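You operate a simulated robot arm through the tools that you are given. There is no shell and no other tool. Be economical: measure what you need, move in short steps, check, and stop when the job is done.

Carry out the task below with a simulated two-armed robot. There is one attempt and no reset: what you move stays moved.

Task
Put the N 45 neck ring from the top of the valve bench on the white small filter plate there and the N 40 neck ring in the grey catch tray. Take the ball valve on the top of the cake bench and put it away on the black rubber mat. Any order will do. Set down upright: ball valve.

Only the result counts: the job must be done as asked and must still hold three seconds after the hand-in. Knocking over, shifting, dropping, spilling or breaking anything else fails it.

Robot
Two 7-joint arms with three-finger grippers on one trunk, on a base that drives. Base frame: it is fixed to the floor where the robot stands at the start and does not move with it; the origin is under the middle of the robot, x ahead of it, y to its left, z up; the surface under the hand at the start is at about z = 784. Units: mm, rad, N and s.
The left shoulder is at the start at [70, 165, 1088], the right one opposite. With the tool pointing down near the work surface each hand reaches from about 380 to 880 mm from the robot's upright axis, wherever it stands, measured 20 degrees to its own side. Places, roughly: ball valve [750, 2250, 750]; black rubber mat (14x23 cm) [480, 720, 780]. Payload 3.91 kg a hand.
Tool frame (each hand has its own): the origin (TCP) lies between the finger pads and is the grasp point; the fingertips stand 30 mm ahead of it; z points along the fingers, y is the line along which they close. Largest opening 116 mm; the body of the gripper starts 73 mm behind the TCP.
Orientation is that of the tool frame in the base frame, as a unit quaternion [x, y, z, w]. With the fingers straight down and closing along the base's y, the tool's x points along the base's -x, its y along +y and its z along -z.

Tools
- The arms move only by the tool nudge_tool. It takes "left_motion", "right_motion" or both (then of equal length, played together; a hand with none holds still); each is a list of rows, each a list of 7 numbers: the closure, from 0 (fully open) to 1 (shut), then the shift along the base's x, y, z in units of 20 mm (1.0 is 20 mm), then the turn, a rotation vector about the base's x, y, z in units of 8 degrees (1.0 is 8 degrees). In form: [[hand, x, y, z, rx, ry, rz], ...]. A call has 1 to 20 rows; each row shifts and turns the commanded pose from where the row before left it. A call with a number of a shift or a turn outside -1 to 1 is refused whole. A row lasts 0.2 s, in which the tool goes at most 50 mm and 0.15 rad; a call with a longer step from one row to the next is refused whole, and so is a gripper value outside its range. Where a pose cannot be reached the arm comes as near as it can. A force on the tool above 40 N (or 10 N above the force at the start of the call, whichever is more), or a blocked arm, ends the call early, and 0.2 s more pass. The fingers move at their own pace (about 153 mm/s each) and stop on an object; they squeeze with about 30 N. The grip force told is the motor's: it shows also when the fingers shut on nothing. Time passes only in rows, and 0.2 s behind the last, so rows that do not move let the fingers close. The reply holds the time, the measured pose of the TCP, the force on the tool along the base axes, the opening and the grip force, in the units named above and with some noise, with the torque about the TCP (base axes, N m) and any sound that the robot's microphone picked up.
- Cameras (640 x 400 px; columns grow to the right, rows downward): "scene" is now at [132.7, 22.9, 1393.9]; the picture's right is [0.24, -0.97, 0.00], its down [-0.64, -0.16, -0.75] and it looks along [0.73, 0.18, -0.66] (base axes); focal length 270 px, centre (320, 200). "left" rides on the left gripper at [75, 17, -88] in its tool frame; the picture's right is [-0.22, 0.97, 0.00], its down [-0.70, -0.16, -0.70] and it looks along [-0.68, -0.16, 0.71] (tool axes); focal length 247 px, centre (320, 200). "right" rides on the right gripper at [52, 56, -88] in its tool frame; the picture's right is [-0.73, 0.68, 0.00], its down [-0.49, -0.52, -0.70] and it looks along [-0.48, -0.51, 0.71] (tool axes); focal length 247 px, centre (320, 200). There is no depth. A picture from a camera that has moved, and an enlarged one, comes with that camera's place and axes in the base frame and with its lens.
- get_image(camera): a new picture of that camera. It takes no simulated time.
- slide_trunk(by): slides the trunk up (or, below 0, down) by that many mm; the arms and the scene camera ride with it, the base frame stays. It gives what a move gives, with no picture.
- drive_base(legs): drives the robot by 1 to 6 legs, each [ahead, left, turn to the left] in mm, mm and rad, along the robot's own axes; the way and the turn of a leg run together, so that a leg with both is an arc; at most 1500 mm and 3.142 rad a leg. The arms and the cameras ride along, it lands a little off, and it stops where it bumps. It gives what a move gives.
- pan_tilt(pan, tilt): turns the head with the scene camera to pan (to the left, within 1.501 rad either way) and tilt (down, from -0.506 to 1.204), counted from straight ahead of the robot. It gives what a move gives.
- enlarge(camera, box): a new picture of the part [left, top, right, bottom] of that camera's present view, enlarged. It takes no simulated time.
- finish_job(): hands the job in; it is judged then, once.

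Work in short steps. Places have to be worked out from the pictures, the camera data and where the tool is seen: move nearer, look again, correct. Check each grasp and each placing, and mend what went wrong. You have 165 turns and 118 pictures in all, those below and enlarged ones among them. Open the grippers and draw the arms clear of the work before you hand the job in, unless the task says otherwise; then end with one line.

The tools are called after "Request:" as name(argument=value, ...) on one line, values as JSON. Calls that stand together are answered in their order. nudge_tool: Moves the arms, as the interface text tells. Its arguments: {"type":"object","properties":{"left_motion":{"type":"array"},"right_motion":{"type":"array"}},"required":[]} The other tools are called the same way: slide_trunk (by) slides the trunk up or down; drive_base (legs) drives the base; pan_tilt (pan, tilt) turns the head that bears the scene camera; get_image (camera) takes a picture; enlarge (camera, box) takes an enlarged picture of a part of a camera's view; finish_job () hands the job in.

At the start:

```text
time_s: 0.0
left_tool_pos: [535.6, 465.2, 1052.5]
left_orientation: [0.0, 1.0, 0.0, 0.0]
left_ft_force: [0.3, 0.0, 0.3]
left_torque: [0.03, 0.02, -0.01]
left_opening: 116.0
left_grasp_force: 0.0
right_tool_pos: [347.2, -70.1, 967.5]
right_orientation: [0.0, 1.0, 0.0, 0.0]
right_ft_force: [0.0, -0.2, 0.8]
right_torque: [-0.02, 0.03, -0.02]
right_opening: 116.0
right_grasp_force: 0.0
trunk travel left (down, up): [-625.0, 215.0]
robot x, y, heading: [-1.2, 2.5, 0.0]
head pan, tilt: [0.246, 0.723]
```

scene: 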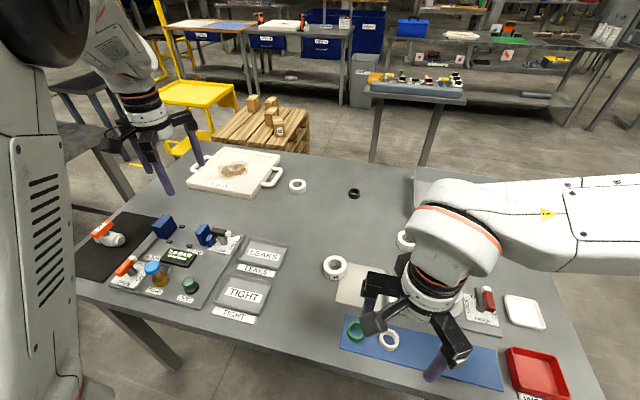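
right: 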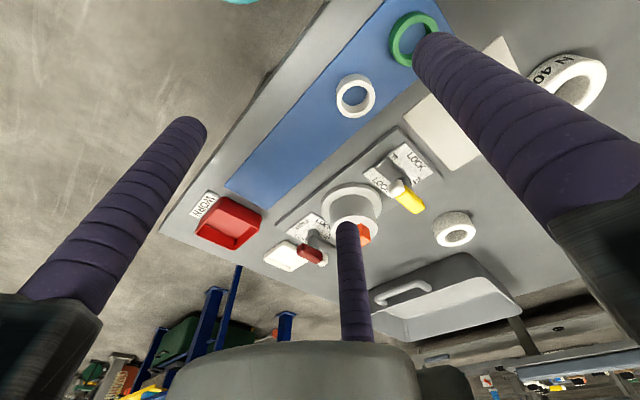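
left: 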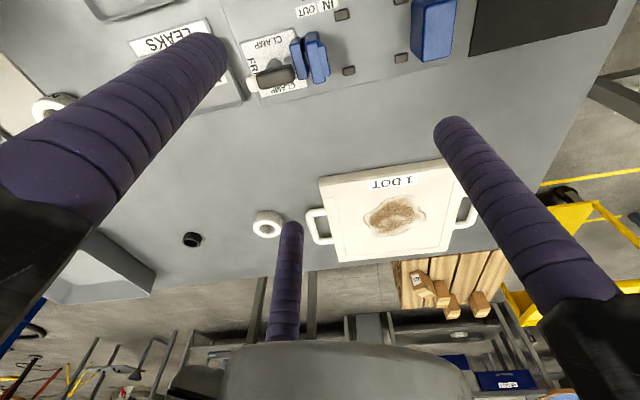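

The bench before me carries several rings; I enlarge the scene to read the labels and find the plate and tray.

Request:
enlarge(camera="scene", box=[300, 150, 560, 390])

Request:
enlarge(camera="right", box=[180, 0, 640, 340])

Request:
enlarge(camera="scene", box=[70, 130, 320, 330])

```text
1.67 times, centred on (430, 270) of scene
camera zoom: at [132.7, 22.9, 1393.9], right [0.24, -0.97, 0.0], down [-0.64, -0.16, -0.75], along [0.73, 0.18, -0.66], focal length 450 px, centre (137, 83)
```

zoom: 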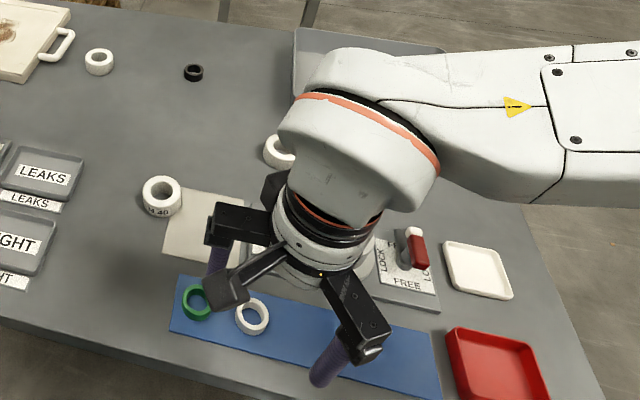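

```text
1.18 times, centred on (410, 170) of right
camera zoom: at [295.5, -13.7, 1056.0], right [0.73, 0.68, 0.0], down [0.49, -0.52, 0.7], along [0.48, -0.51, -0.71], focal length 291 px, centre (214, 235)
```

zoom: 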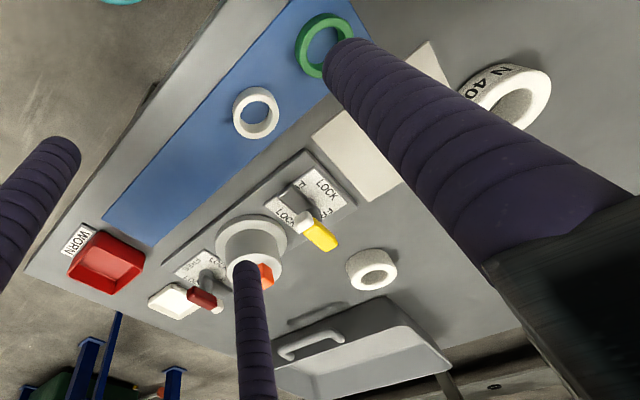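

```text
2.00 times, centred on (195, 230) of scene
camera zoom: at [132.7, 22.9, 1393.9], right [0.24, -0.97, 0.0], down [-0.64, -0.16, -0.75], along [0.73, 0.18, -0.66], focal length 539 px, centre (570, 140)
```

zoom: 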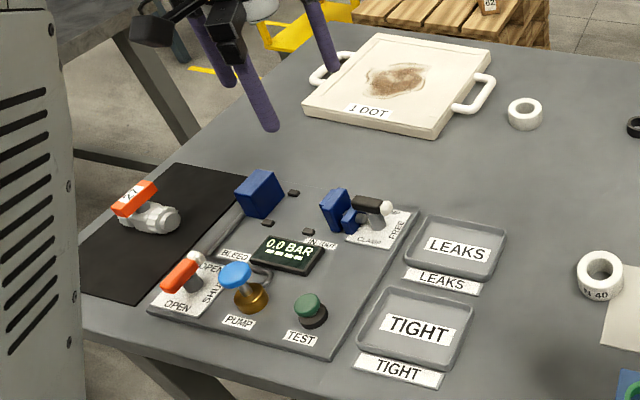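

The right arm hides the middle of the bench. I raise it and bring it to the side, slowly.

Request:
nudge_tool(right_motion=[[0, 0, 0, 1, 0, 0, 0], [0, 0, 0, 1, 0, 0, 0], [0, 0, 0, 1, 0, 0, 0], [0, 0, 0, 1, 0, 0, 0], [0, 0, 0, 1, 0, 0, 0], [0, 0, 0, 1, 0, 0, 0], [0, 0, -1, 1, 0, 0, 0], [0, 0, -1, 1, 0, 0, 0], [0, 0, -1, 0, 0, 0, 0], [0, 0, -1, 0, 0, 0, 0], [0, 0, -1, 0, 0, 0, 0], [0, 0, -1, 0, 0, 0, 0], [0, 0, -1, 0, 0, 0, 0], [0, 0, -1, 0, 0, 0, 0], [0, 0, -1, 0, 0, 0, 0], [0, 0, -1, 0, 0, 0, 0], [0, 0, -1, 0, 0, 0, 0], [0, 0, -1, 0, 0, 0, 0], [0, 0, -1, 0, 0, 0, 0], [0, 0, -1, 0, 0, 0, 0]])

Request:
get_image(camera="scene")

```text
time_s: 4.2
left_tool_pos: [536.0, 466.6, 1052.7]
left_orientation: [0.0, 1.0, 0.0, -0.001]
left_ft_force: [0.2, -0.5, 0.4]
left_torque: [0.01, -0.01, 0.04]
left_opening: 116.0
left_grasp_force: 0.0
right_tool_pos: [347.6, -288.9, 1117.2]
right_orientation: [0.0, 1.0, 0.0, 0.0]
right_ft_force: [0.1, -0.2, 0.1]
right_torque: [-0.03, 0.02, 0.03]
right_opening: 116.1
right_grasp_force: 0.1
right hand out of reach, approached as far as the arm can: row 17, 18, 19, 20
trunk travel left (down, up): [-625.0, 215.0]
robot x, y, heading: [1.2, -2.1, 0.001]
head pan, tilt: [0.246, 0.723]
```

```text
111 pictures are left
camera scene: at [132.8, 23.1, 1393.9], right [0.24, -0.97, 0.0], down [-0.64, -0.16, -0.75], along [0.73, 0.18, -0.66], focal length 270 px, centre (320, 200)
```

scene: 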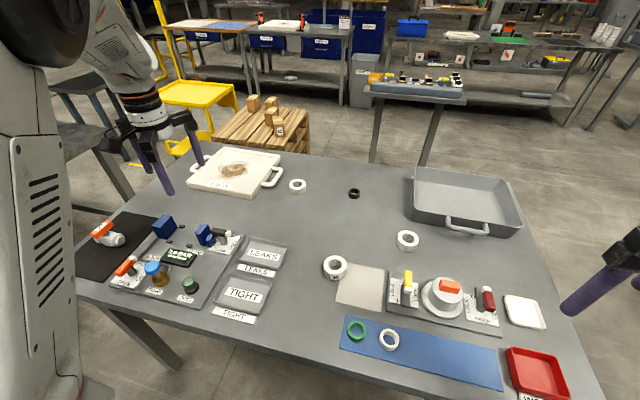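

Request:
enlarge(camera="scene", box=[310, 150, 590, 325])

Request:
enlarge(camera="scene", box=[310, 230, 590, 400])

Request:
enlarge(camera="scene", box=[150, 0, 470, 140])

```text
2.29 times, centred on (450, 238) of scene
camera zoom: at [132.8, 23.1, 1393.9], right [0.24, -0.97, 0.0], down [-0.64, -0.16, -0.75], along [0.73, 0.18, -0.66], focal length 616 px, centre (23, 114)
```

zoom: 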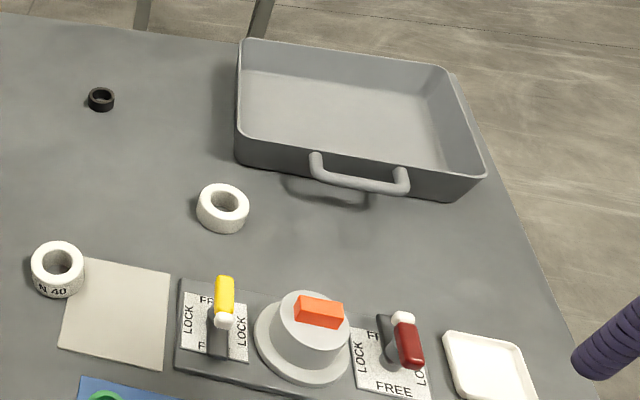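

```text
2.29 times, centred on (450, 315) of scene
camera zoom: at [132.8, 23.1, 1393.9], right [0.24, -0.97, 0.0], down [-0.64, -0.16, -0.75], along [0.73, 0.18, -0.66], focal length 616 px, centre (23, -63)
```

zoom: 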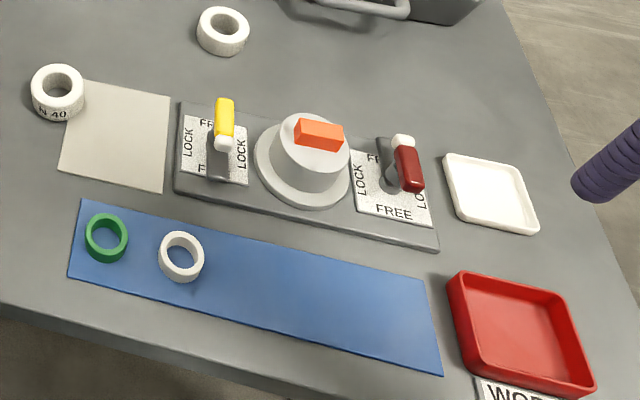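

```text
2.00 times, centred on (310, 70) of scene
camera zoom: at [132.8, 23.1, 1393.9], right [0.24, -0.97, 0.0], down [-0.64, -0.16, -0.75], along [0.73, 0.18, -0.66], focal length 539 px, centre (340, 460)
```

zoom: 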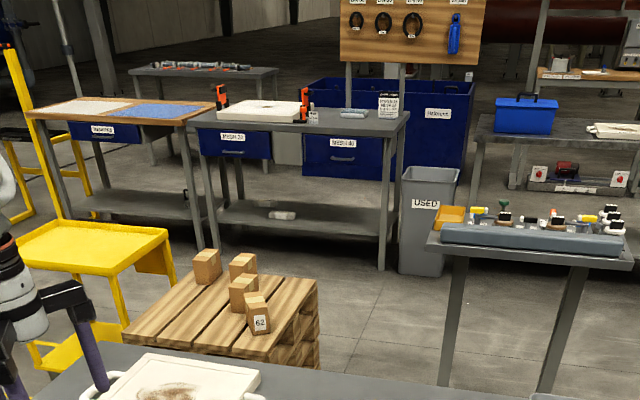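

Candidates for N 45 are the ring near the tray, the ring near the 1 DOT plate and the one on the blue mat. I zoom in on each, and look left for the cake bench.

Request:
enlarge(camera="scene", box=[270, 165, 326, 200])

Request:
enlarge(camera="scene", box=[380, 220, 436, 255])

Request:
enlarge(camera="left", box=[160, 170, 480, 300])

Request:
pan_tilt(pan=1.25, tilt=0.4)

Request:
get_image(camera="scene")

```text
11.43 times, centred on (298, 182) of scene
camera zoom: at [132.8, 23.1, 1393.9], right [0.24, -0.97, 0.0], down [-0.64, -0.16, -0.75], along [0.73, 0.18, -0.66], focal length 3082 px, centre (571, 400)
```

zoom: 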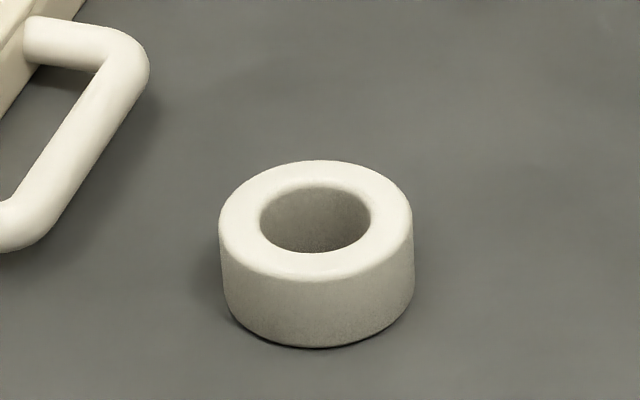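

```text
11.43 times, centred on (408, 238) of scene
camera zoom: at [132.8, 23.1, 1393.9], right [0.24, -0.97, 0.0], down [-0.64, -0.16, -0.75], along [0.73, 0.18, -0.66], focal length 3082 px, centre (-686, -229)
```

zoom: 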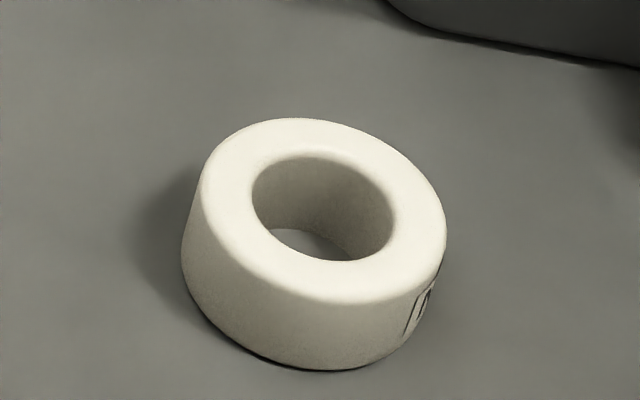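

```text
2.00 times, centred on (320, 235) of left
camera zoom: at [462.3, 483.6, 1140.6], right [0.22, 0.97, 0.0], down [0.7, -0.16, 0.7], along [0.68, -0.16, -0.71], focal length 494 px, centre (320, 130)
```

zoom: 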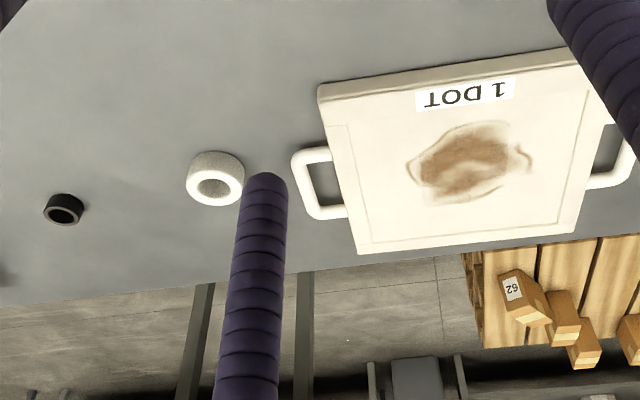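

```text
time_s: 5.5
left_tool_pos: [537.4, 465.5, 1053.1]
left_orientation: [0.001, 1.0, 0.001, 0.0]
left_ft_force: [-0.7, 0.0, 0.8]
left_torque: [-0.01, -0.03, -0.03]
left_opening: 116.0
left_grasp_force: 0.1
right_tool_pos: [347.6, -287.7, 1116.2]
right_orientation: [0.0, 1.0, 0.0, 0.0]
right_ft_force: [0.5, 0.6, -0.7]
right_torque: [-0.01, 0.0, 0.02]
right_opening: 115.9
right_grasp_force: 0.2
trunk travel left (down, up): [-625.0, 215.0]
robot x, y, heading: [1.2, -1.7, 0.002]
head pan, tilt: [1.25, 0.4]
```

```text
104 pictures are left
camera scene: at [80.5, 90.2, 1422.7], right [0.95, -0.32, 0.0], down [-0.12, -0.37, -0.92], along [0.29, 0.87, -0.39], focal length 270 px, centre (320, 200)
```

scene: 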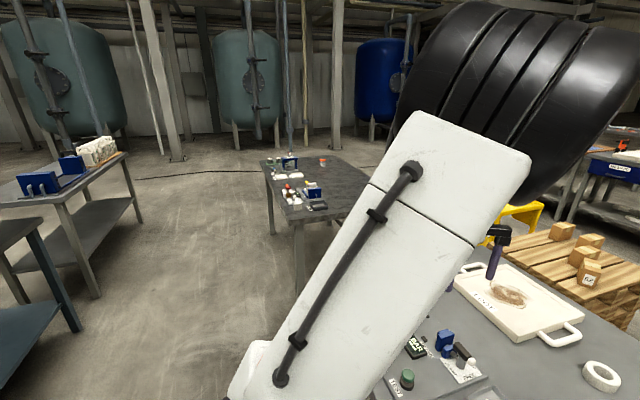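

The ring near the tray shows part of a label on its right side. I bring the right hand camera to view it from the right.

Request:
nudge_tool(right_motion=[[0, 0.885, 0.242, -0.7, 0, 0, 0.94], [0, 0.885, 0.242, -0.7, 0, 0, 0.94], [0, 0.885, 0.242, -0.7, 0, 0, 0.94], [0, 0.885, 0.242, -0.7, 0, 0, 0.94], [0, 0.885, 0.242, -0.7, 0, 0, 0.94], [0, 0.885, 0.242, -0.7, 0, 0, 0.94], [0, 0.885, 0.242, -0.7, 0, 0, 0.94], [0, 0.885, 0.242, -0.7, 0, 0, 0.94], [0, 0.885, 0.242, -0.7, 0, 0, 0.94], [0, 0.885, 0.242, -0.7, 0, 0, 0.94], [0, 0.885, 0.242, -0.7, 0, 0, 0.94], [0, 0.885, 0.242, -0.7, 0, 0, 0.94]])

Request:
get_image(camera="right")

```text
time_s: 8.1
left_tool_pos: [537.1, 464.9, 1053.0]
left_orientation: [0.0, 1.0, 0.0, 0.0]
left_ft_force: [0.0, -0.2, 1.0]
left_torque: [-0.03, 0.0, 0.03]
left_opening: 115.9
left_grasp_force: 0.1
right_tool_pos: [380.5, -225.5, 934.6]
right_orientation: [-0.297, 0.954, -0.013, 0.043]
right_ft_force: [-0.2, -0.7, 0.1]
right_torque: [0.01, 0.0, 0.0]
right_opening: 115.9
right_grasp_force: 0.0
right hand out of reach, approached as far as the arm can: row 1, 2, 3, 4, 5, 6, 7, 8, 9, 10, 11, 12
trunk travel left (down, up): [-625.0, 215.0]
robot x, y, heading: [-0.5, -0.3, 0.001]
head pan, tilt: [1.25, 0.4]
```

```text
103 pictures are left
camera right: at [297.9, -208.4, 1015.0], right [0.22, 0.98, 0.02], down [0.63, -0.15, 0.76], along [0.75, -0.15, -0.65], focal length 247 px, centre (320, 200)
```

right: 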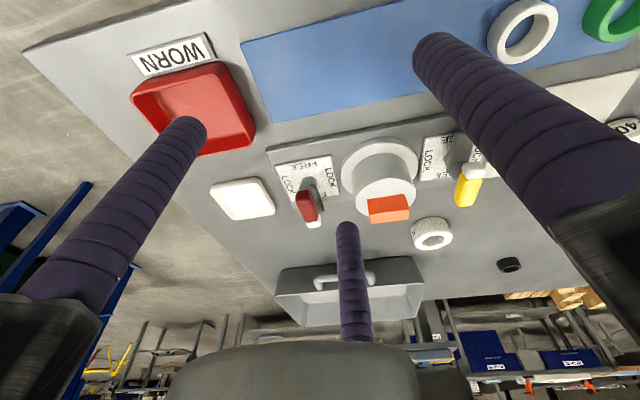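

The arm stopped at about 35° of yaw. I move it ahead towards the ring with the remaining turn partly commanded again and look.

Request:
nudge_tool(right_motion=[[0, 1, 0, 0, 0, 0, 0], [0, 1, 0, 0, 0, 0, 0], [0, 1, 0, 0, 0, 0, 0], [0, 1, 0, 0, 0, 0, 0], [0, 1, 0, 0, 0, 0, 0], [0, 0, 0, 0, 0, 0, 0], [0, 0, 0, 0, 0, 0, 0]])

Request:
get_image(camera="right")

```text
time_s: 9.7
left_tool_pos: [536.2, 466.2, 1053.0]
left_orientation: [0.0, 1.0, 0.0, 0.0]
left_ft_force: [0.4, 0.9, 0.0]
left_torque: [0.03, -0.02, 0.0]
left_opening: 116.1
left_grasp_force: 0.1
right_tool_pos: [408.3, -224.6, 932.6]
right_orientation: [-0.293, 0.955, -0.015, 0.048]
right_ft_force: [-0.1, 0.2, -0.1]
right_torque: [0.03, 0.02, 0.01]
right_opening: 115.9
right_grasp_force: 0.1
right hand out of reach, approached as far as the arm can: row 1, 2, 4, 5
trunk travel left (down, up): [-625.0, 215.0]
robot x, y, heading: [-4.8, -0.2, 0.002]
head pan, tilt: [1.25, 0.4]
```

```text
102 pictures are left
camera right: at [325.8, -206.5, 1013.4], right [0.22, 0.97, 0.02], down [0.62, -0.16, 0.77], along [0.75, -0.16, -0.64], focal length 247 px, centre (320, 200)
```

right: 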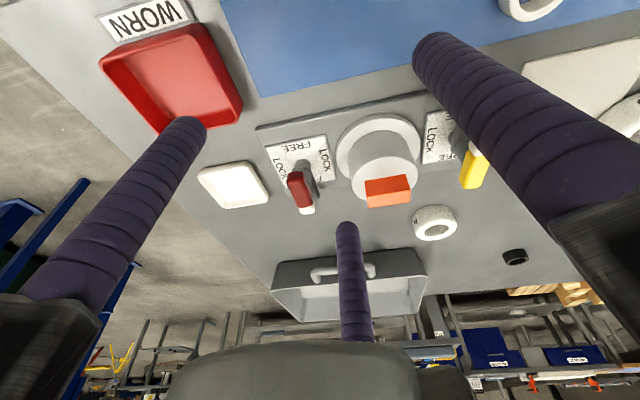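

The wrist seems at a joint limit at this yaw. I turn it back and move ahead with it unturned.

Request:
nudge_tool(right_motion=[[0, 0, 0, 0, 0, 0, -1], [0, 0, 0, 0, 0, 0, -1], [0, 0, 0, 0, 0, 0, -1], [0, 0, 0, 0, 0, 0, -1], [0, 1, 0, 0, 0, 0, -0.3], [0, 1, 0, 0, 0, 0, 0], [0, 1, 0, 0, 0, 0, 0], [0, 1, 0, 0, 0, 0, 0], [0, 1, 0, 0, 0, 0, 0], [0, 1, 0, 0, 0, 0, 0], [0, 1, 0, 0, 0, 0, 0], [0, 0, 0, 0, 0, 0, 0]])

Request:
get_image(camera="right")

```text
time_s: 12.3
left_tool_pos: [535.8, 464.4, 1053.4]
left_orientation: [0.0, 1.0, 0.0, 0.001]
left_ft_force: [-0.2, -0.6, 0.3]
left_torque: [-0.02, -0.02, -0.03]
left_opening: 115.7
left_grasp_force: 0.1
right_tool_pos: [553.5, -221.9, 932.5]
right_orientation: [-0.001, 0.999, -0.026, 0.038]
right_ft_force: [0.3, -0.4, -0.1]
right_torque: [0.0, -0.03, 0.04]
right_opening: 116.0
right_grasp_force: 0.0
trunk travel left (down, up): [-625.0, 215.0]
robot x, y, heading: [2.5, -1.3, -0.002]
head pan, tilt: [1.25, 0.4]
```

```text
101 pictures are left
camera right: at [494.6, -161.1, 1013.2], right [0.73, 0.68, 0.02], down [0.43, -0.48, 0.76], along [0.53, -0.55, -0.65], focal length 247 px, centre (320, 200)
```

right: 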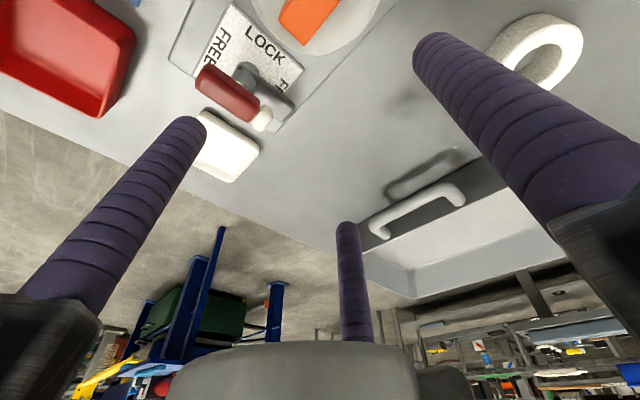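

Now it follows. I try yawing here while easing to the right and up a bit.

Request:
nudge_tool(right_motion=[[0, 0, 0, 0.5, 0, 0, 1], [0, 0, 0, 0.5, 0, 0, 1], [0, 0, 0, 0.5, 0, 0, 1], [0, 0, -0.5, 0, 0, 0, 1], [0, 0, -0.5, 0, 0, 0, 1], [0, 0, -0.5, 0, 0, 0, 1], [0, 0, 0, 0, 0, 0, 1], [0, 0, 0, 0, 0, 0, 1], [0, 0, 0, 0, 0, 0, 1], [0, 0, 0, 0, 0, 0, 0]])

Request:
get_image(camera="right")

```text
time_s: 14.5
left_tool_pos: [536.5, 466.0, 1053.5]
left_orientation: [0.0, 1.0, 0.0, 0.0]
left_ft_force: [0.5, -0.3, -0.3]
left_torque: [0.0, 0.01, 0.02]
left_opening: 116.0
left_grasp_force: 0.1
right_tool_pos: [552.4, -228.3, 951.0]
right_orientation: [-0.174, 0.984, -0.02, 0.042]
right_ft_force: [0.1, 0.6, 0.0]
right_torque: [0.0, 0.01, 0.01]
right_opening: 116.2
right_grasp_force: 0.0
right hand out of reach, approached as far as the arm can: row 3, 4, 5, 6, 7, 8, 9
trunk travel left (down, up): [-625.0, 215.0]
robot x, y, heading: [-2.0, -0.0, -0.007]
head pan, tilt: [1.25, 0.4]
```

```text
100 pictures are left
camera right: at [475.9, -190.7, 1032.9], right [0.45, 0.89, 0.02], down [0.57, -0.31, 0.76], along [0.69, -0.33, -0.65], focal length 247 px, centre (320, 200)
```

right: 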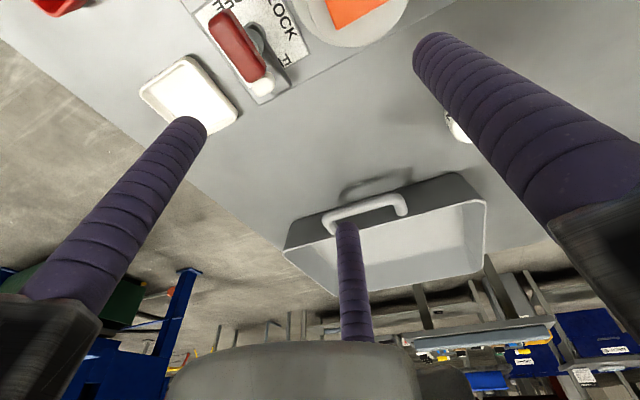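

The wrist can't yaw further that way, so I undo the yaw and drive sideways right with a left turn, letting the head camera see the rings' right sides.

Request:
nudge_tool(right_motion=[[0, 0, 0, 1, 0, 0, -1], [0, 0, 0, 1, 0, 0, -1], [0, -1, 0, 1, 0, 0, -0.5], [0, -1, 0, 1, 0, 0, 0], [0, -1, 0, 1, 0, 0, 0], [0, -1, 0, 0, 0, 0, 0]])

Request:
drive_base(legs=[[0, -500, 0.4]])

Request:
pan_tilt(pan=0.2, tilt=0.6)

Request:
get_image(camera="scene")

```text
time_s: 15.9
left_tool_pos: [536.4, 464.9, 1054.2]
left_orientation: [0.0, 1.0, 0.0, 0.001]
left_ft_force: [-0.3, 0.6, 0.2]
left_torque: [0.02, 0.0, -0.01]
left_opening: 116.0
left_grasp_force: 0.2
right_tool_pos: [474.1, -228.2, 1052.3]
right_orientation: [0.0, 0.999, -0.026, 0.04]
right_ft_force: [-0.9, -1.1, 0.5]
right_torque: [0.0, -0.03, 0.0]
right_opening: 115.9
right_grasp_force: 0.1
trunk travel left (down, up): [-625.0, 215.0]
robot x, y, heading: [0.3, 1.1, -0.002]
head pan, tilt: [1.25, 0.4]
```

```text
time_s: 18.9
left_tool_pos: [350.7, 172.2, 1053.8]
left_orientation: [-0.217, 0.976, 0.001, -0.001]
left_ft_force: [-0.8, -0.8, 0.0]
left_torque: [0.06, -0.02, -0.05]
left_opening: 116.0
left_grasp_force: 0.1
right_tool_pos: [590.2, -482.3, 1051.7]
right_orientation: [-0.218, 0.975, -0.017, 0.044]
right_ft_force: [0.2, 0.2, -0.4]
right_torque: [0.03, -0.02, -0.01]
right_opening: 116.3
right_grasp_force: 0.0
trunk travel left (down, up): [-625.0, 215.0]
robot x, y, heading: [63.5, -478.4, 0.442]
head pan, tilt: [1.25, 0.4]
stopped in leg 1: the robot was blocked; the commanded pose is now the measured one
```

```text
time_s: 20.2
left_tool_pos: [352.3, 174.3, 1053.1]
left_orientation: [-0.218, 0.976, 0.0, 0.0]
left_ft_force: [-0.1, 0.4, -0.7]
left_torque: [0.03, 0.01, -0.01]
left_opening: 116.0
left_grasp_force: 0.0
right_tool_pos: [590.2, -481.3, 1050.2]
right_orientation: [-0.218, 0.975, -0.018, 0.042]
right_ft_force: [-0.4, 0.9, 0.7]
right_torque: [-0.02, -0.02, 0.02]
right_opening: 115.9
right_grasp_force: 0.0
trunk travel left (down, up): [-625.0, 215.0]
robot x, y, heading: [61.0, -475.0, 0.44]
head pan, tilt: [0.201, 0.6]
```

```text
99 pictures are left
camera scene: at [181.3, -398.7, 1404.5], right [0.6, -0.8, 0.0], down [-0.45, -0.34, -0.82], along [0.66, 0.49, -0.57], focal length 270 px, centre (320, 200)
```

scene: 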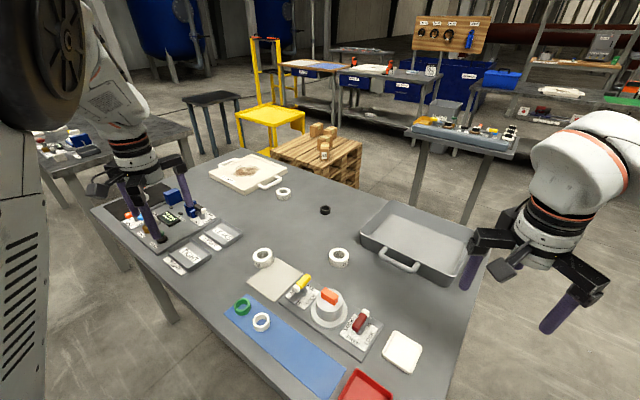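

The drive stopped near its end; the view is from the right now. I zoom into the rings.

Request:
enlarge(camera="scene", box=[230, 235, 370, 335])

Request:
enlarge(camera="scene", box=[200, 145, 340, 225])

```text
4.00 times, centred on (300, 285) of scene
camera zoom: at [181.3, -398.7, 1404.5], right [0.6, -0.8, 0.0], down [-0.45, -0.34, -0.82], along [0.66, 0.49, -0.57], focal length 1079 px, centre (400, -140)
```

zoom: 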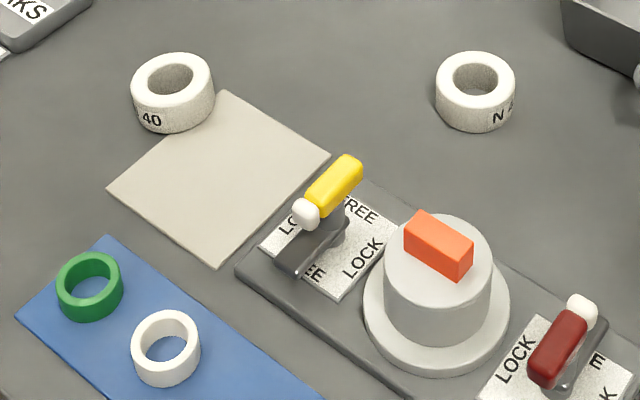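

```text
4.57 times, centred on (270, 185) of scene
camera zoom: at [181.3, -398.7, 1404.5], right [0.6, -0.8, 0.0], down [-0.45, -0.34, -0.82], along [0.66, 0.49, -0.57], focal length 1233 px, centre (549, 269)
```

zoom: 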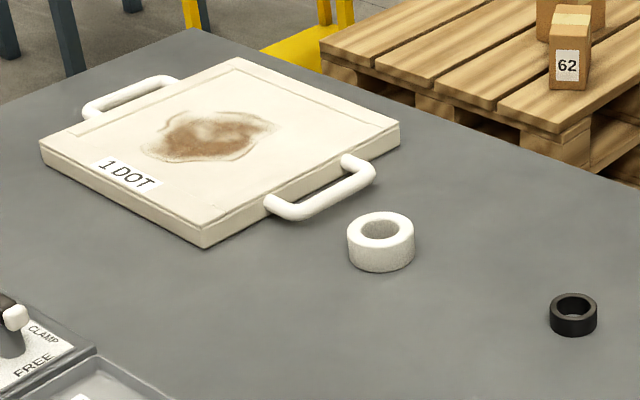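

The ring by the tray reads "N 4…" ; I zoom harder on the digits.

Request:
enlarge(camera="scene", box=[324, 242, 364, 270])

Request:
enlarge(camera="right", box=[0, 0, 640, 400])

```text
14.29 times, centred on (344, 256) of scene
camera zoom: at [181.3, -398.7, 1404.5], right [0.6, -0.8, 0.0], down [-0.45, -0.34, -0.82], along [0.66, 0.49, -0.57], focal length 3853 px, centre (-23, -600)
```

zoom: 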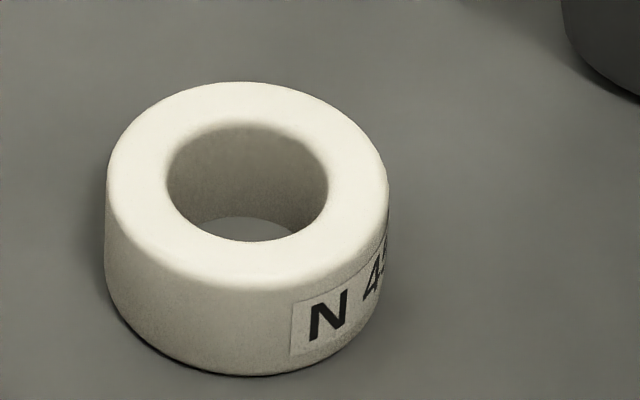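

```text
1.00 times, centred on (320, 200) of right (not enlarged: the box is as wide or as high as the picture)
camera zoom: at [511.4, -450.4, 1132.5], right [0.37, 0.93, 0.02], down [0.6, -0.25, 0.76], along [0.71, -0.27, -0.65], focal length 247 px, centre (320, 200)
```

zoom: 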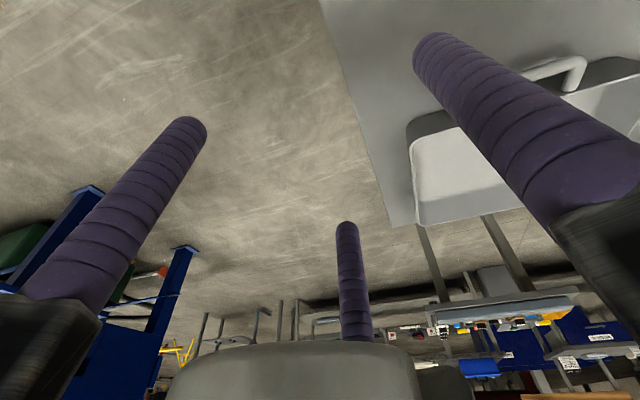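

The third digit starts with a flat-topped stroke, so this reads N 45; I'll confirm when closer. I back off and return to the start pose, then look again with the head.

Request:
drive_base(legs=[[-54, 26, 0], [0, 0, -0.44], [0, 475, 0]])

Request:
pan_tilt(pan=0.0, tilt=0.75)

Request:
get_image(camera="scene")

```text
time_s: 24.9
left_tool_pos: [536.0, 478.4, 1051.6]
left_orientation: [0.001, 1.0, -0.001, 0.0]
left_ft_force: [0.9, -0.5, -0.3]
left_torque: [0.0, 0.01, -0.03]
left_opening: 116.1
left_grasp_force: 0.1
right_tool_pos: [476.5, -214.3, 1051.2]
right_orientation: [-0.002, 0.999, -0.027, 0.038]
right_ft_force: [-0.3, -0.4, -0.3]
right_torque: [0.02, 0.02, 0.0]
right_opening: 116.1
right_grasp_force: 0.1
trunk travel left (down, up): [-625.0, 215.0]
robot x, y, heading: [3.4, 10.7, -0.001]
head pan, tilt: [0.201, 0.6]
```

```text
time_s: 25.6
left_tool_pos: [537.2, 478.4, 1052.3]
left_orientation: [-0.002, 1.0, 0.0, 0.0]
left_ft_force: [0.7, 0.3, -0.6]
left_torque: [0.0, -0.02, 0.0]
left_opening: 116.0
left_grasp_force: 0.0
right_tool_pos: [476.5, -215.0, 1051.5]
right_orientation: [-0.002, 0.999, -0.026, 0.038]
right_ft_force: [-0.3, -0.1, 0.9]
right_torque: [0.01, 0.03, -0.01]
right_opening: 115.7
right_grasp_force: 0.0
trunk travel left (down, up): [-625.0, 215.0]
robot x, y, heading: [1.8, 15.6, 0.001]
head pan, tilt: [0.0, 0.75]
```

```text
94 pictures are left
camera scene: at [135.1, 15.5, 1391.7], right [0.0, -1.0, 0.0], down [-0.68, 0.0, -0.73], along [0.73, 0.0, -0.68], focal length 270 px, centre (320, 200)
```

scene: 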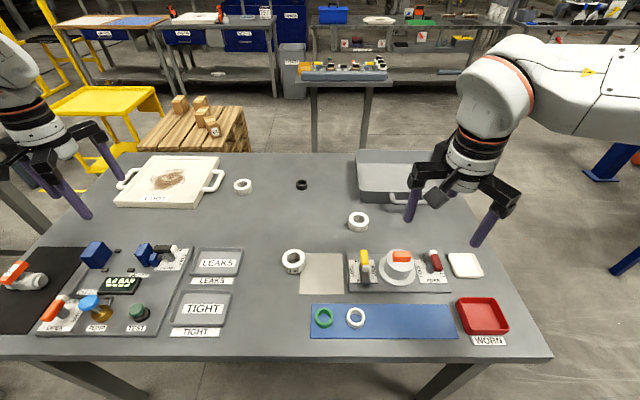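

Both rings are located: N 40 at about (541, 85), N 45 at about (679, -95). I move the right hand above N 40, levelling its small tilt.

Request:
nudge_tool(right_motion=[[0, 0.21, 1, 0, 0.37, 0.54, 0], [0, 0.21, 1, 0, 0, 0, 0], [0, 0.21, 1, 0, 0, 0, 0], [0, 0.21, 1, 0, 0, 0, 0], [0, 0.21, 1, 0, 0, 0, 0], [0, 0.21, 1, 0, 0, 0, 0], [0, 0.21, 1, 0, 0, 0, 0], [0, 0.21, 1, 0, 0, 0, 0], [0, 0.21, 1, -0.8, 0, 0, 0], [0, 0.21, 1, -0.8, 0, 0, 0], [0, 0.21, 1, -0.8, 0, 0, 0], [0, 0.21, 1, -0.8, 0, 0, 0], [0, 0.21, 1, -0.8, 0, 0, 0], [0, 0.21, 1, -0.8, 0, 0, 0], [0, 0.3, 1, -0.8, 0, 0, 0], [0, 0, 0, -0.8, 0, 0, 0], [0, 0, 0, 0, 0, 0, 0]])

Request:
get_image(camera="right")

Request:
get_image(camera="scene")

```text
time_s: 29.2
left_tool_pos: [536.7, 479.0, 1053.2]
left_orientation: [-0.001, 1.0, 0.0, 0.001]
left_ft_force: [-0.1, 0.9, -0.2]
left_torque: [0.03, -0.04, 0.02]
left_opening: 115.9
left_grasp_force: 0.1
right_tool_pos: [540.6, 86.1, 924.0]
right_orientation: [-0.001, 1.0, -0.002, 0.001]
right_ft_force: [-0.5, 1.4, 0.1]
right_torque: [0.04, -0.01, -0.03]
right_opening: 116.1
right_grasp_force: 0.1
trunk travel left (down, up): [-625.0, 215.0]
robot x, y, heading: [0.7, 14.2, 0.005]
head pan, tilt: [0.0, 0.75]
```

```text
93 pictures are left
camera right: at [488.0, 140.8, 1012.3], right [0.73, 0.68, 0.0], down [0.49, -0.52, 0.7], along [0.48, -0.51, -0.71], focal length 247 px, centre (320, 200)
```

right: 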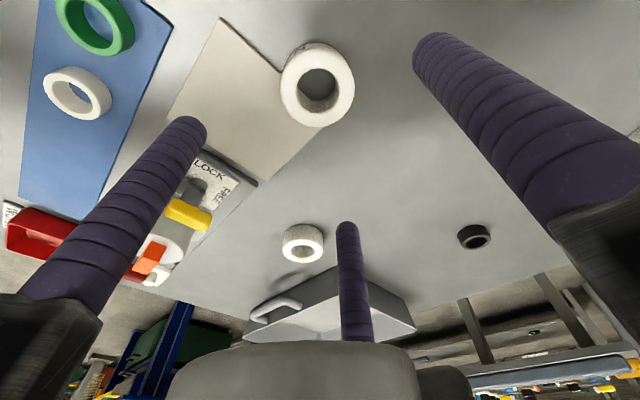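

```text
92 pictures are left
camera scene: at [134.9, 15.6, 1391.7], right [0.0, -1.0, 0.0], down [-0.68, 0.0, -0.73], along [0.73, 0.0, -0.68], focal length 270 px, centre (320, 200)
```

scene: 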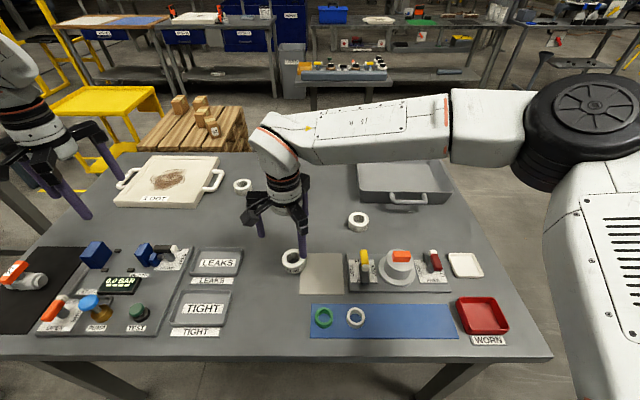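

The ring is at about (536, 87), nearly under the TCP. I correct slightly, descend to z≈818 and close.

Request:
nudge_tool(right_motion=[[0, -0.2, 0.05, -0.9, 0, 0, 0], [0, 0, 0, -0.9, 0, 0, 0], [0, 0, 0, -0.9, 0, 0, 0], [0, 0, 0, -0.9, 0, 0, 0], [0, 0, 0, -0.9, 0, 0, 0], [0, 0, 0, -0.8, 0, 0, 0], [0, 0, 0, 0, 0, 0, 0]])

Request:
get_image(camera="right")

```text
time_s: 30.9
left_tool_pos: [536.2, 479.8, 1052.5]
left_orientation: [-0.001, 1.0, 0.0, 0.001]
left_ft_force: [-0.9, -0.1, -0.6]
left_torque: [0.01, 0.01, -0.02]
left_opening: 116.3
left_grasp_force: 0.1
right_tool_pos: [537.7, 87.3, 816.8]
right_orientation: [-0.002, 1.0, -0.001, 0.001]
right_ft_force: [-0.2, 1.1, 0.2]
right_torque: [0.02, 0.01, 0.0]
right_opening: 115.8
right_grasp_force: 0.0
trunk travel left (down, up): [-625.0, 215.0]
robot x, y, heading: [1.2, 10.0, 0.005]
head pan, tilt: [0.0, 0.75]
```

```text
91 pictures are left
camera right: at [483.9, 143.9, 904.8], right [0.73, 0.68, 0.0], down [0.49, -0.52, 0.7], along [0.48, -0.51, -0.71], focal length 247 px, centre (320, 200)
```

right: 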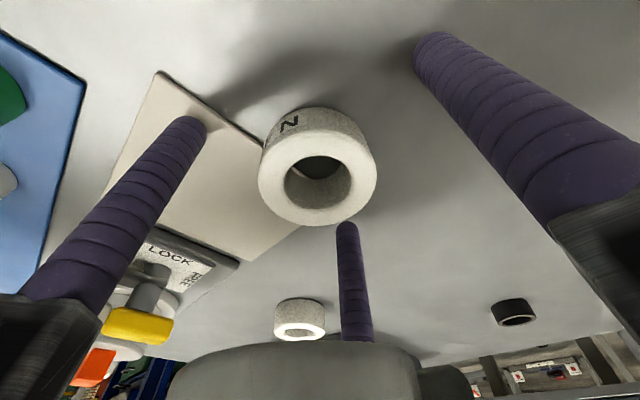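

Ring is well between the fingers. Close and lift a little.

Request:
nudge_tool(right_motion=[[1, -0.1, 0, 0, 0, 0, 0], [1, 0, 0, 0, 0, 0, 0], [1, 0, 0, 0, 0, 0, 0], [1, 0, 0, 0, 0, 0, 0], [1, 0, 0, 1, 0, 0, 0], [1, 0, 0, 1, 0, 0, 0], [1, 0, 0, 1, 0, 0, 0], [1, 0, 0, 1, 0, 0, 0], [1, 0, 0, 1, 0, 0, 0]])

Request:
get_image(camera="scene")

```text
time_s: 32.9
left_tool_pos: [537.4, 479.0, 1053.0]
left_orientation: [0.0, 1.0, 0.0, 0.0]
left_ft_force: [0.0, 1.1, 0.1]
left_torque: [0.01, -0.04, -0.02]
left_opening: 115.9
left_grasp_force: 0.0
right_tool_pos: [537.6, 87.3, 917.8]
right_orientation: [-0.001, 1.0, -0.001, 0.001]
right_ft_force: [0.6, -1.1, -0.8]
right_torque: [-0.03, -0.01, -0.01]
right_opening: 57.0
right_grasp_force: 29.7
trunk travel left (down, up): [-625.0, 215.0]
robot x, y, heading: [0.2, 13.1, 0.001]
head pan, tilt: [0.0, 0.75]
```

```text
90 pictures are left
camera scene: at [134.9, 15.3, 1391.6], right [0.0, -1.0, 0.0], down [-0.68, 0.0, -0.73], along [0.73, 0.0, -0.68], focal length 270 px, centre (320, 200)
```

scene: 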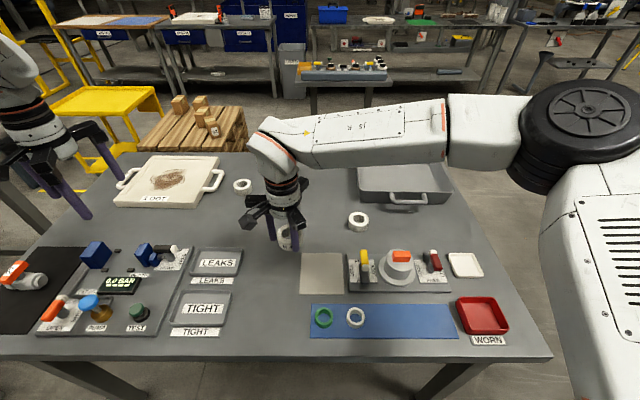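

Ring held (57 mm, 30 N). I lift and carry it over the tray to about (850, -250) at a safe height, then look.

Request:
nudge_tool(right_motion=[[1, 0, 0, 1, 0, 0, 0], [1, 0, 0, 1, 0, 0, 0], [1, 0, 0, 1, 0, 0, 0], [1, 0.92, -1, 0, 0, 0, 0], [1, 0.92, -1, 0, 0, 0, 0], [1, 0.92, -1, 0, 0, 0, 0], [1, 0.92, -1, 0, 0, 0, 0], [1, 0.92, -1, 0, 0, 0, 0], [1, 0.92, -1, 0, 0, 0, 0], [1, 0.92, -1, 0, 0, 0, 0], [1, 0.92, -1, 0, 0, 0, 0], [1, 0.92, -1, 0, 0, 0, 0], [1, 0.92, -1, 0, 0, 0, 0], [1, 0.92, -1, 0, 0, 0, 0], [1, 0.92, -1, 0, 0, 0, 0], [1, 0.92, -1, 0, 0, 0, 0], [1, 0.92, -1, 0, 0, 0, 0], [1, 0.92, -1, 0, 0, 0, 0], [1, 0.92, -1, 0, 0, 0, 0], [1, 0.92, -0.85, 0, 0, 0, 0]])

Request:
get_image(camera="scene")

Request:
get_image(camera="right")

```text
time_s: 37.0
left_tool_pos: [536.6, 479.5, 1052.1]
left_orientation: [-0.001, 1.0, 0.0, 0.0]
left_ft_force: [0.3, -0.1, -0.5]
left_torque: [0.02, -0.01, -0.01]
left_opening: 116.1
left_grasp_force: 0.0
right_tool_pos: [720.7, -113.0, 975.2]
right_orientation: [-0.002, 1.0, -0.001, 0.001]
right_ft_force: [-0.5, 0.5, -1.1]
right_torque: [-0.02, 0.0, -0.02]
right_opening: 56.4
right_grasp_force: 29.8
right hand out of reach, approached as far as the arm can: row 14, 15, 16, 17, 18, 19, 20
trunk travel left (down, up): [-625.0, 215.0]
robot x, y, heading: [6.1, 14.9, 0.003]
head pan, tilt: [0.0, 0.75]
```

```text
89 pictures are left
camera scene: at [135.3, 15.3, 1391.6], right [0.0, -1.0, 0.0], down [-0.68, 0.0, -0.73], along [0.73, 0.0, -0.68], focal length 270 px, centre (320, 200)
```

scene: 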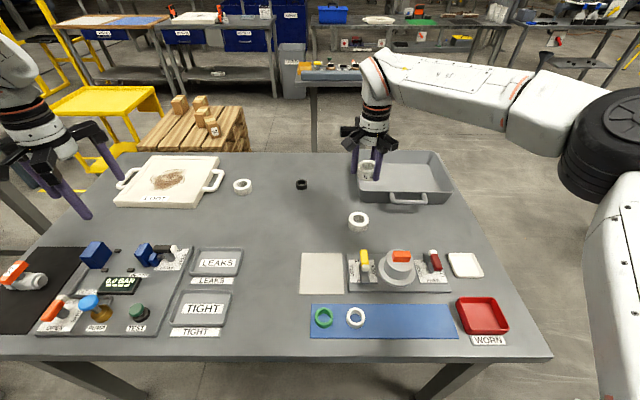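

```text
88 pictures are left
camera right: at [668.0, -56.5, 1063.3], right [0.73, 0.68, 0.0], down [0.49, -0.52, 0.7], along [0.48, -0.51, -0.71], focal length 247 px, centre (320, 200)
```

right: 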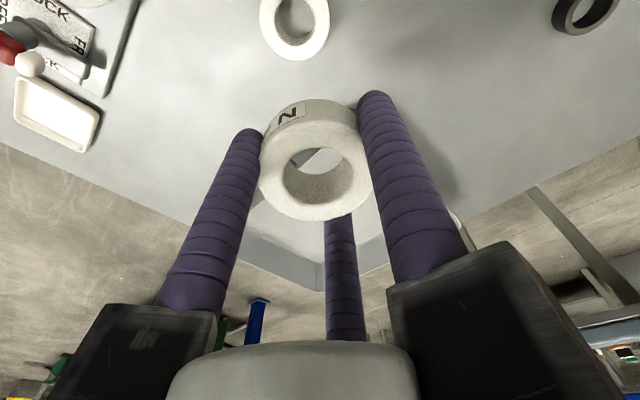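

The reach stopped at (721, -113). I try moving sideways to the right first, then ahead.

Request:
nudge_tool(right_motion=[[1, 0, -1, 0, 0, 0, 0], [1, 0, -1, 0, 0, 0, 0], [1, 0, -1, 0, 0, 0, 0], [1, 0, -1, 0, 0, 0, 0], [1, 0, -1, 0, 0, 0, 0], [1, 0, -1, 0, 0, 0, 0], [1, 0.5, 0, -0.5, 0, 0, 0], [1, 0.5, 0, -0.5, 0, 0, 0], [1, 0.5, 0, -0.5, 0, 0, 0], [1, 0.5, 0, -0.5, 0, 0, 0], [1, 0.5, 0, 0, 0, 0, 0], [1, 0.5, 0, 0, 0, 0, 0]])

```text
time_s: 39.6
left_tool_pos: [536.0, 479.8, 1052.8]
left_orientation: [-0.001, 1.0, 0.0, 0.0]
left_ft_force: [0.7, 0.3, -1.2]
left_torque: [-0.01, 0.01, 0.0]
left_opening: 115.8
left_grasp_force: 0.1
right_tool_pos: [720.0, -112.7, 975.8]
right_orientation: [-0.001, 1.0, -0.001, 0.001]
right_ft_force: [0.0, 0.0, 0.3]
right_torque: [0.01, -0.02, 0.0]
right_opening: 56.4
right_grasp_force: 30.2
right hand out of reach, approached as far as the arm can: row 1, 2, 3, 4, 5, 6, 7, 8, 9, 10, 11, 12
trunk travel left (down, up): [-625.0, 215.0]
robot x, y, heading: [0.8, 11.9, 0.004]
head pan, tilt: [0.0, 0.75]
```

Nothing moved; perhaps a joint limit. I try lowering and pulling back a little, to see what it follows.

Request:
nudge_tool(right_motion=[[1, -1, 0, 0, 0, 0, 0], [1, -1, 0, 0, 0, 0, 0], [1, 0, -1, 0, 0, 0, 0], [1, 0, -1, 0, 0, 0, 0], [1, 0, -1, 0, 0, 0, 0], [1, 0, -1, 0, 0, 0, 0], [1, 0, 0, 0, 0, 0, 0]])

```text
time_s: 41.2
left_tool_pos: [536.7, 479.8, 1051.9]
left_orientation: [-0.001, 1.0, 0.0, -0.001]
left_ft_force: [0.5, 0.4, -1.2]
left_torque: [-0.01, 0.01, -0.03]
left_opening: 115.9
left_grasp_force: 0.2
right_tool_pos: [680.4, -193.0, 976.6]
right_orientation: [-0.002, 1.0, -0.001, 0.002]
right_ft_force: [-0.3, -0.6, 0.3]
right_torque: [-0.01, -0.02, 0.01]
right_opening: 56.4
right_grasp_force: 30.1
trunk travel left (down, up): [-625.0, 215.0]
robot x, y, heading: [3.0, 10.0, 0.003]
head pan, tilt: [0.0, 0.75]
```

It follows again from there. I lower to about 900 and go ahead and right to the tray.

Request:
nudge_tool(right_motion=[[1, 0, -0.5, -1, 0, 0, 0], [1, 0, -0.5, -1, 0, 0, 0], [1, 0, -0.5, -1, 0, 0, 0], [1, 0, -0.5, -0.75, 0, 0, 0], [1, 1, -0.1, 0, 0, 0, 0], [1, 1, -0.1, 0, 0, 0, 0], [1, 1, -0.1, 0, 0, 0, 0], [1, 1, -0.1, 0, 0, 0, 0], [1, 1, -0.1, 0, 0, 0, 0], [1, 1, -0.1, 0, 0, 0, 0], [1, 1, -0.1, 0, 0, 0, 0], [1, 1, -0.1, 0, 0, 0, 0]])

Request:
get_image(camera="right")

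Request:
get_image(camera="scene")

```text
time_s: 43.9
left_tool_pos: [535.5, 479.7, 1052.7]
left_orientation: [-0.001, 1.0, -0.001, -0.001]
left_ft_force: [-0.6, -0.4, -0.1]
left_torque: [0.01, 0.0, -0.01]
left_opening: 116.1
left_grasp_force: 0.0
right_tool_pos: [688.4, -233.6, 901.4]
right_orientation: [-0.002, 1.0, -0.001, 0.001]
right_ft_force: [0.4, 0.5, 0.0]
right_torque: [-0.04, -0.01, 0.0]
right_opening: 56.4
right_grasp_force: 30.0
right hand out of reach, approached as far as the arm can: row 5, 6, 7, 8, 9, 10, 11, 12
trunk travel left (down, up): [-625.0, 215.0]
robot x, y, heading: [0.6, 13.7, -0.001]
head pan, tilt: [0.0, 0.75]
```

```text
87 pictures are left
camera right: at [635.3, -178.6, 989.7], right [0.73, 0.68, 0.0], down [0.49, -0.52, 0.7], along [0.48, -0.51, -0.71], focal length 247 px, centre (320, 200)
```

right: 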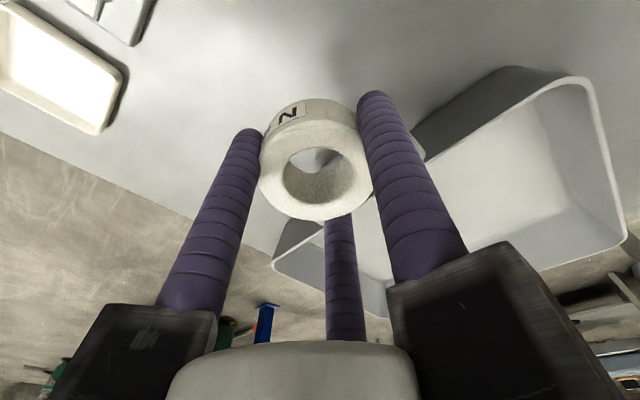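

```text
86 pictures are left
camera scene: at [135.3, 15.3, 1391.6], right [0.0, -1.0, 0.0], down [-0.68, 0.0, -0.73], along [0.73, 0.0, -0.68], focal length 270 px, centre (320, 200)
```

scene: 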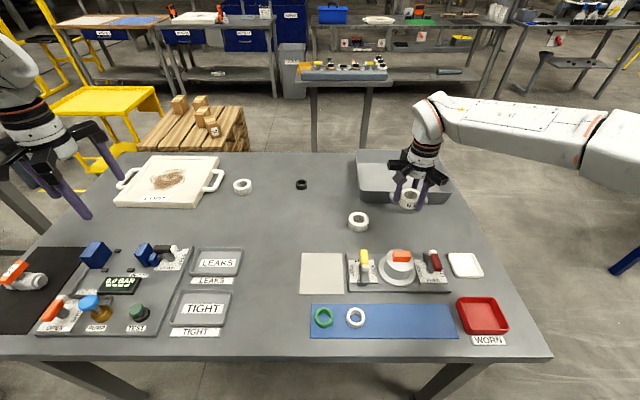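

Likely the wrist yaw limit; turning the hand right (negative yaw) should free it. I yaw -32° here then step ahead.

Request:
nudge_tool(right_motion=[[1, 0, 0, 0, 0, 0, -1], [1, 0, 0, 0, 0, 0, -1], [1, 0, 0, 0, 0, 0, -1], [1, 0, 0, 0, 0, 0, -1], [1, 1, 0, 0, 0, 0, 0], [1, 1, 0, 0, 0, 0, 0], [1, 1, 0, 0, 0, 0, 0], [1, 1, 0, 0, 0, 0, 0], [1, 1, 0, 0, 0, 0, 0], [1, 1, 0, 0, 0, 0, 0], [1, 1, 0, 0, 0, 0, 0], [1, 1, 0, 0, 0, 0, 0]])

Request:
get_image(camera="right")

```text
time_s: 46.5
left_tool_pos: [535.4, 478.8, 1054.0]
left_orientation: [0.0, 1.0, 0.001, 0.0]
left_ft_force: [-0.4, 0.7, 0.1]
left_torque: [0.02, -0.05, 0.02]
left_opening: 116.0
left_grasp_force: 0.0
right_tool_pos: [827.8, -234.6, 903.0]
right_orientation: [0.274, 0.962, -0.002, 0.0]
right_ft_force: [0.1, -0.9, -0.1]
right_torque: [0.02, -0.04, 0.0]
right_opening: 56.5
right_grasp_force: 30.0
right hand out of reach, approached as far as the arm can: row 12
trunk travel left (down, up): [-625.0, 215.0]
robot x, y, heading: [2.1, 12.7, 0.004]
head pan, tilt: [0.0, 0.75]
```

```text
85 pictures are left
camera right: at [813.0, -158.9, 990.7], right [0.98, 0.19, 0.0], down [0.14, -0.7, 0.7], along [0.14, -0.69, -0.71], focal length 247 px, centre (320, 200)
```

right: 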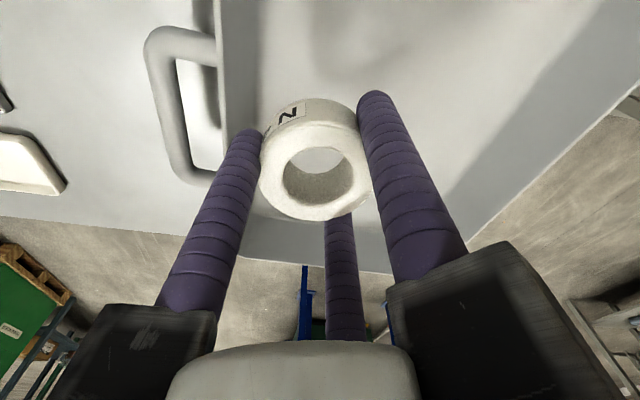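

Freed: now at (828, -235), over the tray with the near wall at about x=765. I lower the ring to the floor of the tray.

Request:
nudge_tool(right_motion=[[1, 0.3, -0.2, -1, 0, 0, 0], [1, 0, 0, -1, 0, 0, 0], [1, 0, 0, -1, 0, 0, 0], [1, 0, 0, -0.6, 0, 0, 0], [1, 0, 0, -0.3, 0, 0, 0], [1, 0, 0, 0, 0, 0, 0]])

Request:
get_image(camera="right")

Request:
enlarge(camera="scene", box=[330, 130, 490, 230])

```text
time_s: 47.9
left_tool_pos: [536.0, 479.1, 1053.1]
left_orientation: [-0.001, 1.0, 0.0, -0.001]
left_ft_force: [-0.6, -0.1, -0.2]
left_torque: [-0.01, 0.04, 0.03]
left_opening: 116.1
left_grasp_force: 0.0
right_tool_pos: [829.3, -238.6, 824.6]
right_orientation: [0.274, 0.962, -0.001, 0.001]
right_ft_force: [-1.2, 0.2, 0.4]
right_torque: [-0.01, -0.02, 0.01]
right_opening: 56.1
right_grasp_force: 29.4
right hand out of reach, approached as far as the arm can: row 1
trunk travel left (down, up): [-625.0, 215.0]
robot x, y, heading: [-0.1, 13.9, 0.001]
head pan, tilt: [0.0, 0.75]
```

```text
84 pictures are left
camera right: at [814.4, -162.6, 912.6], right [0.98, 0.19, 0.0], down [0.14, -0.7, 0.7], along [0.13, -0.69, -0.71], focal length 247 px, centre (320, 200)
```

right: 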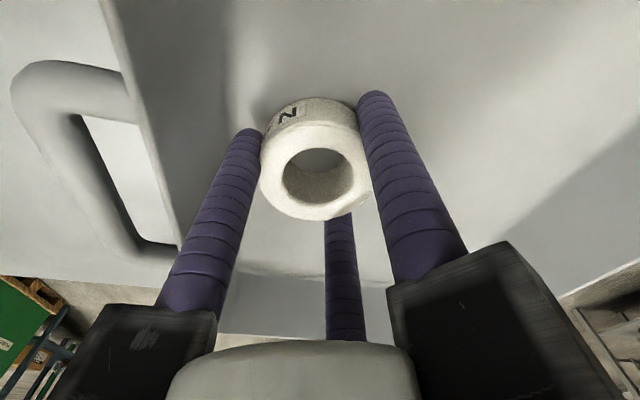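

```text
4.00 times, centred on (410, 180) of scene
camera zoom: at [135.3, 15.3, 1391.6], right [0.0, -1.0, 0.0], down [-0.68, 0.0, -0.73], along [0.73, 0.0, -0.68], focal length 1079 px, centre (-40, 280)
```

zoom: 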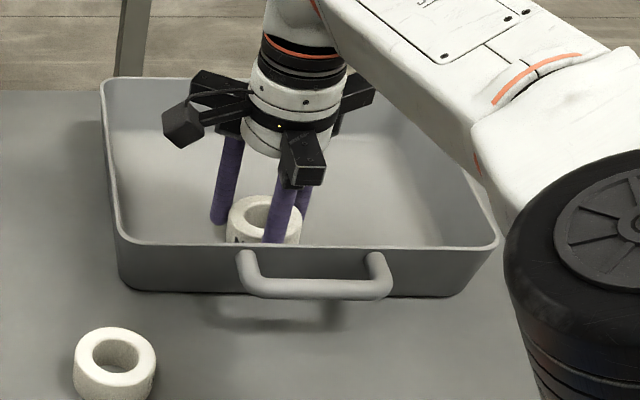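

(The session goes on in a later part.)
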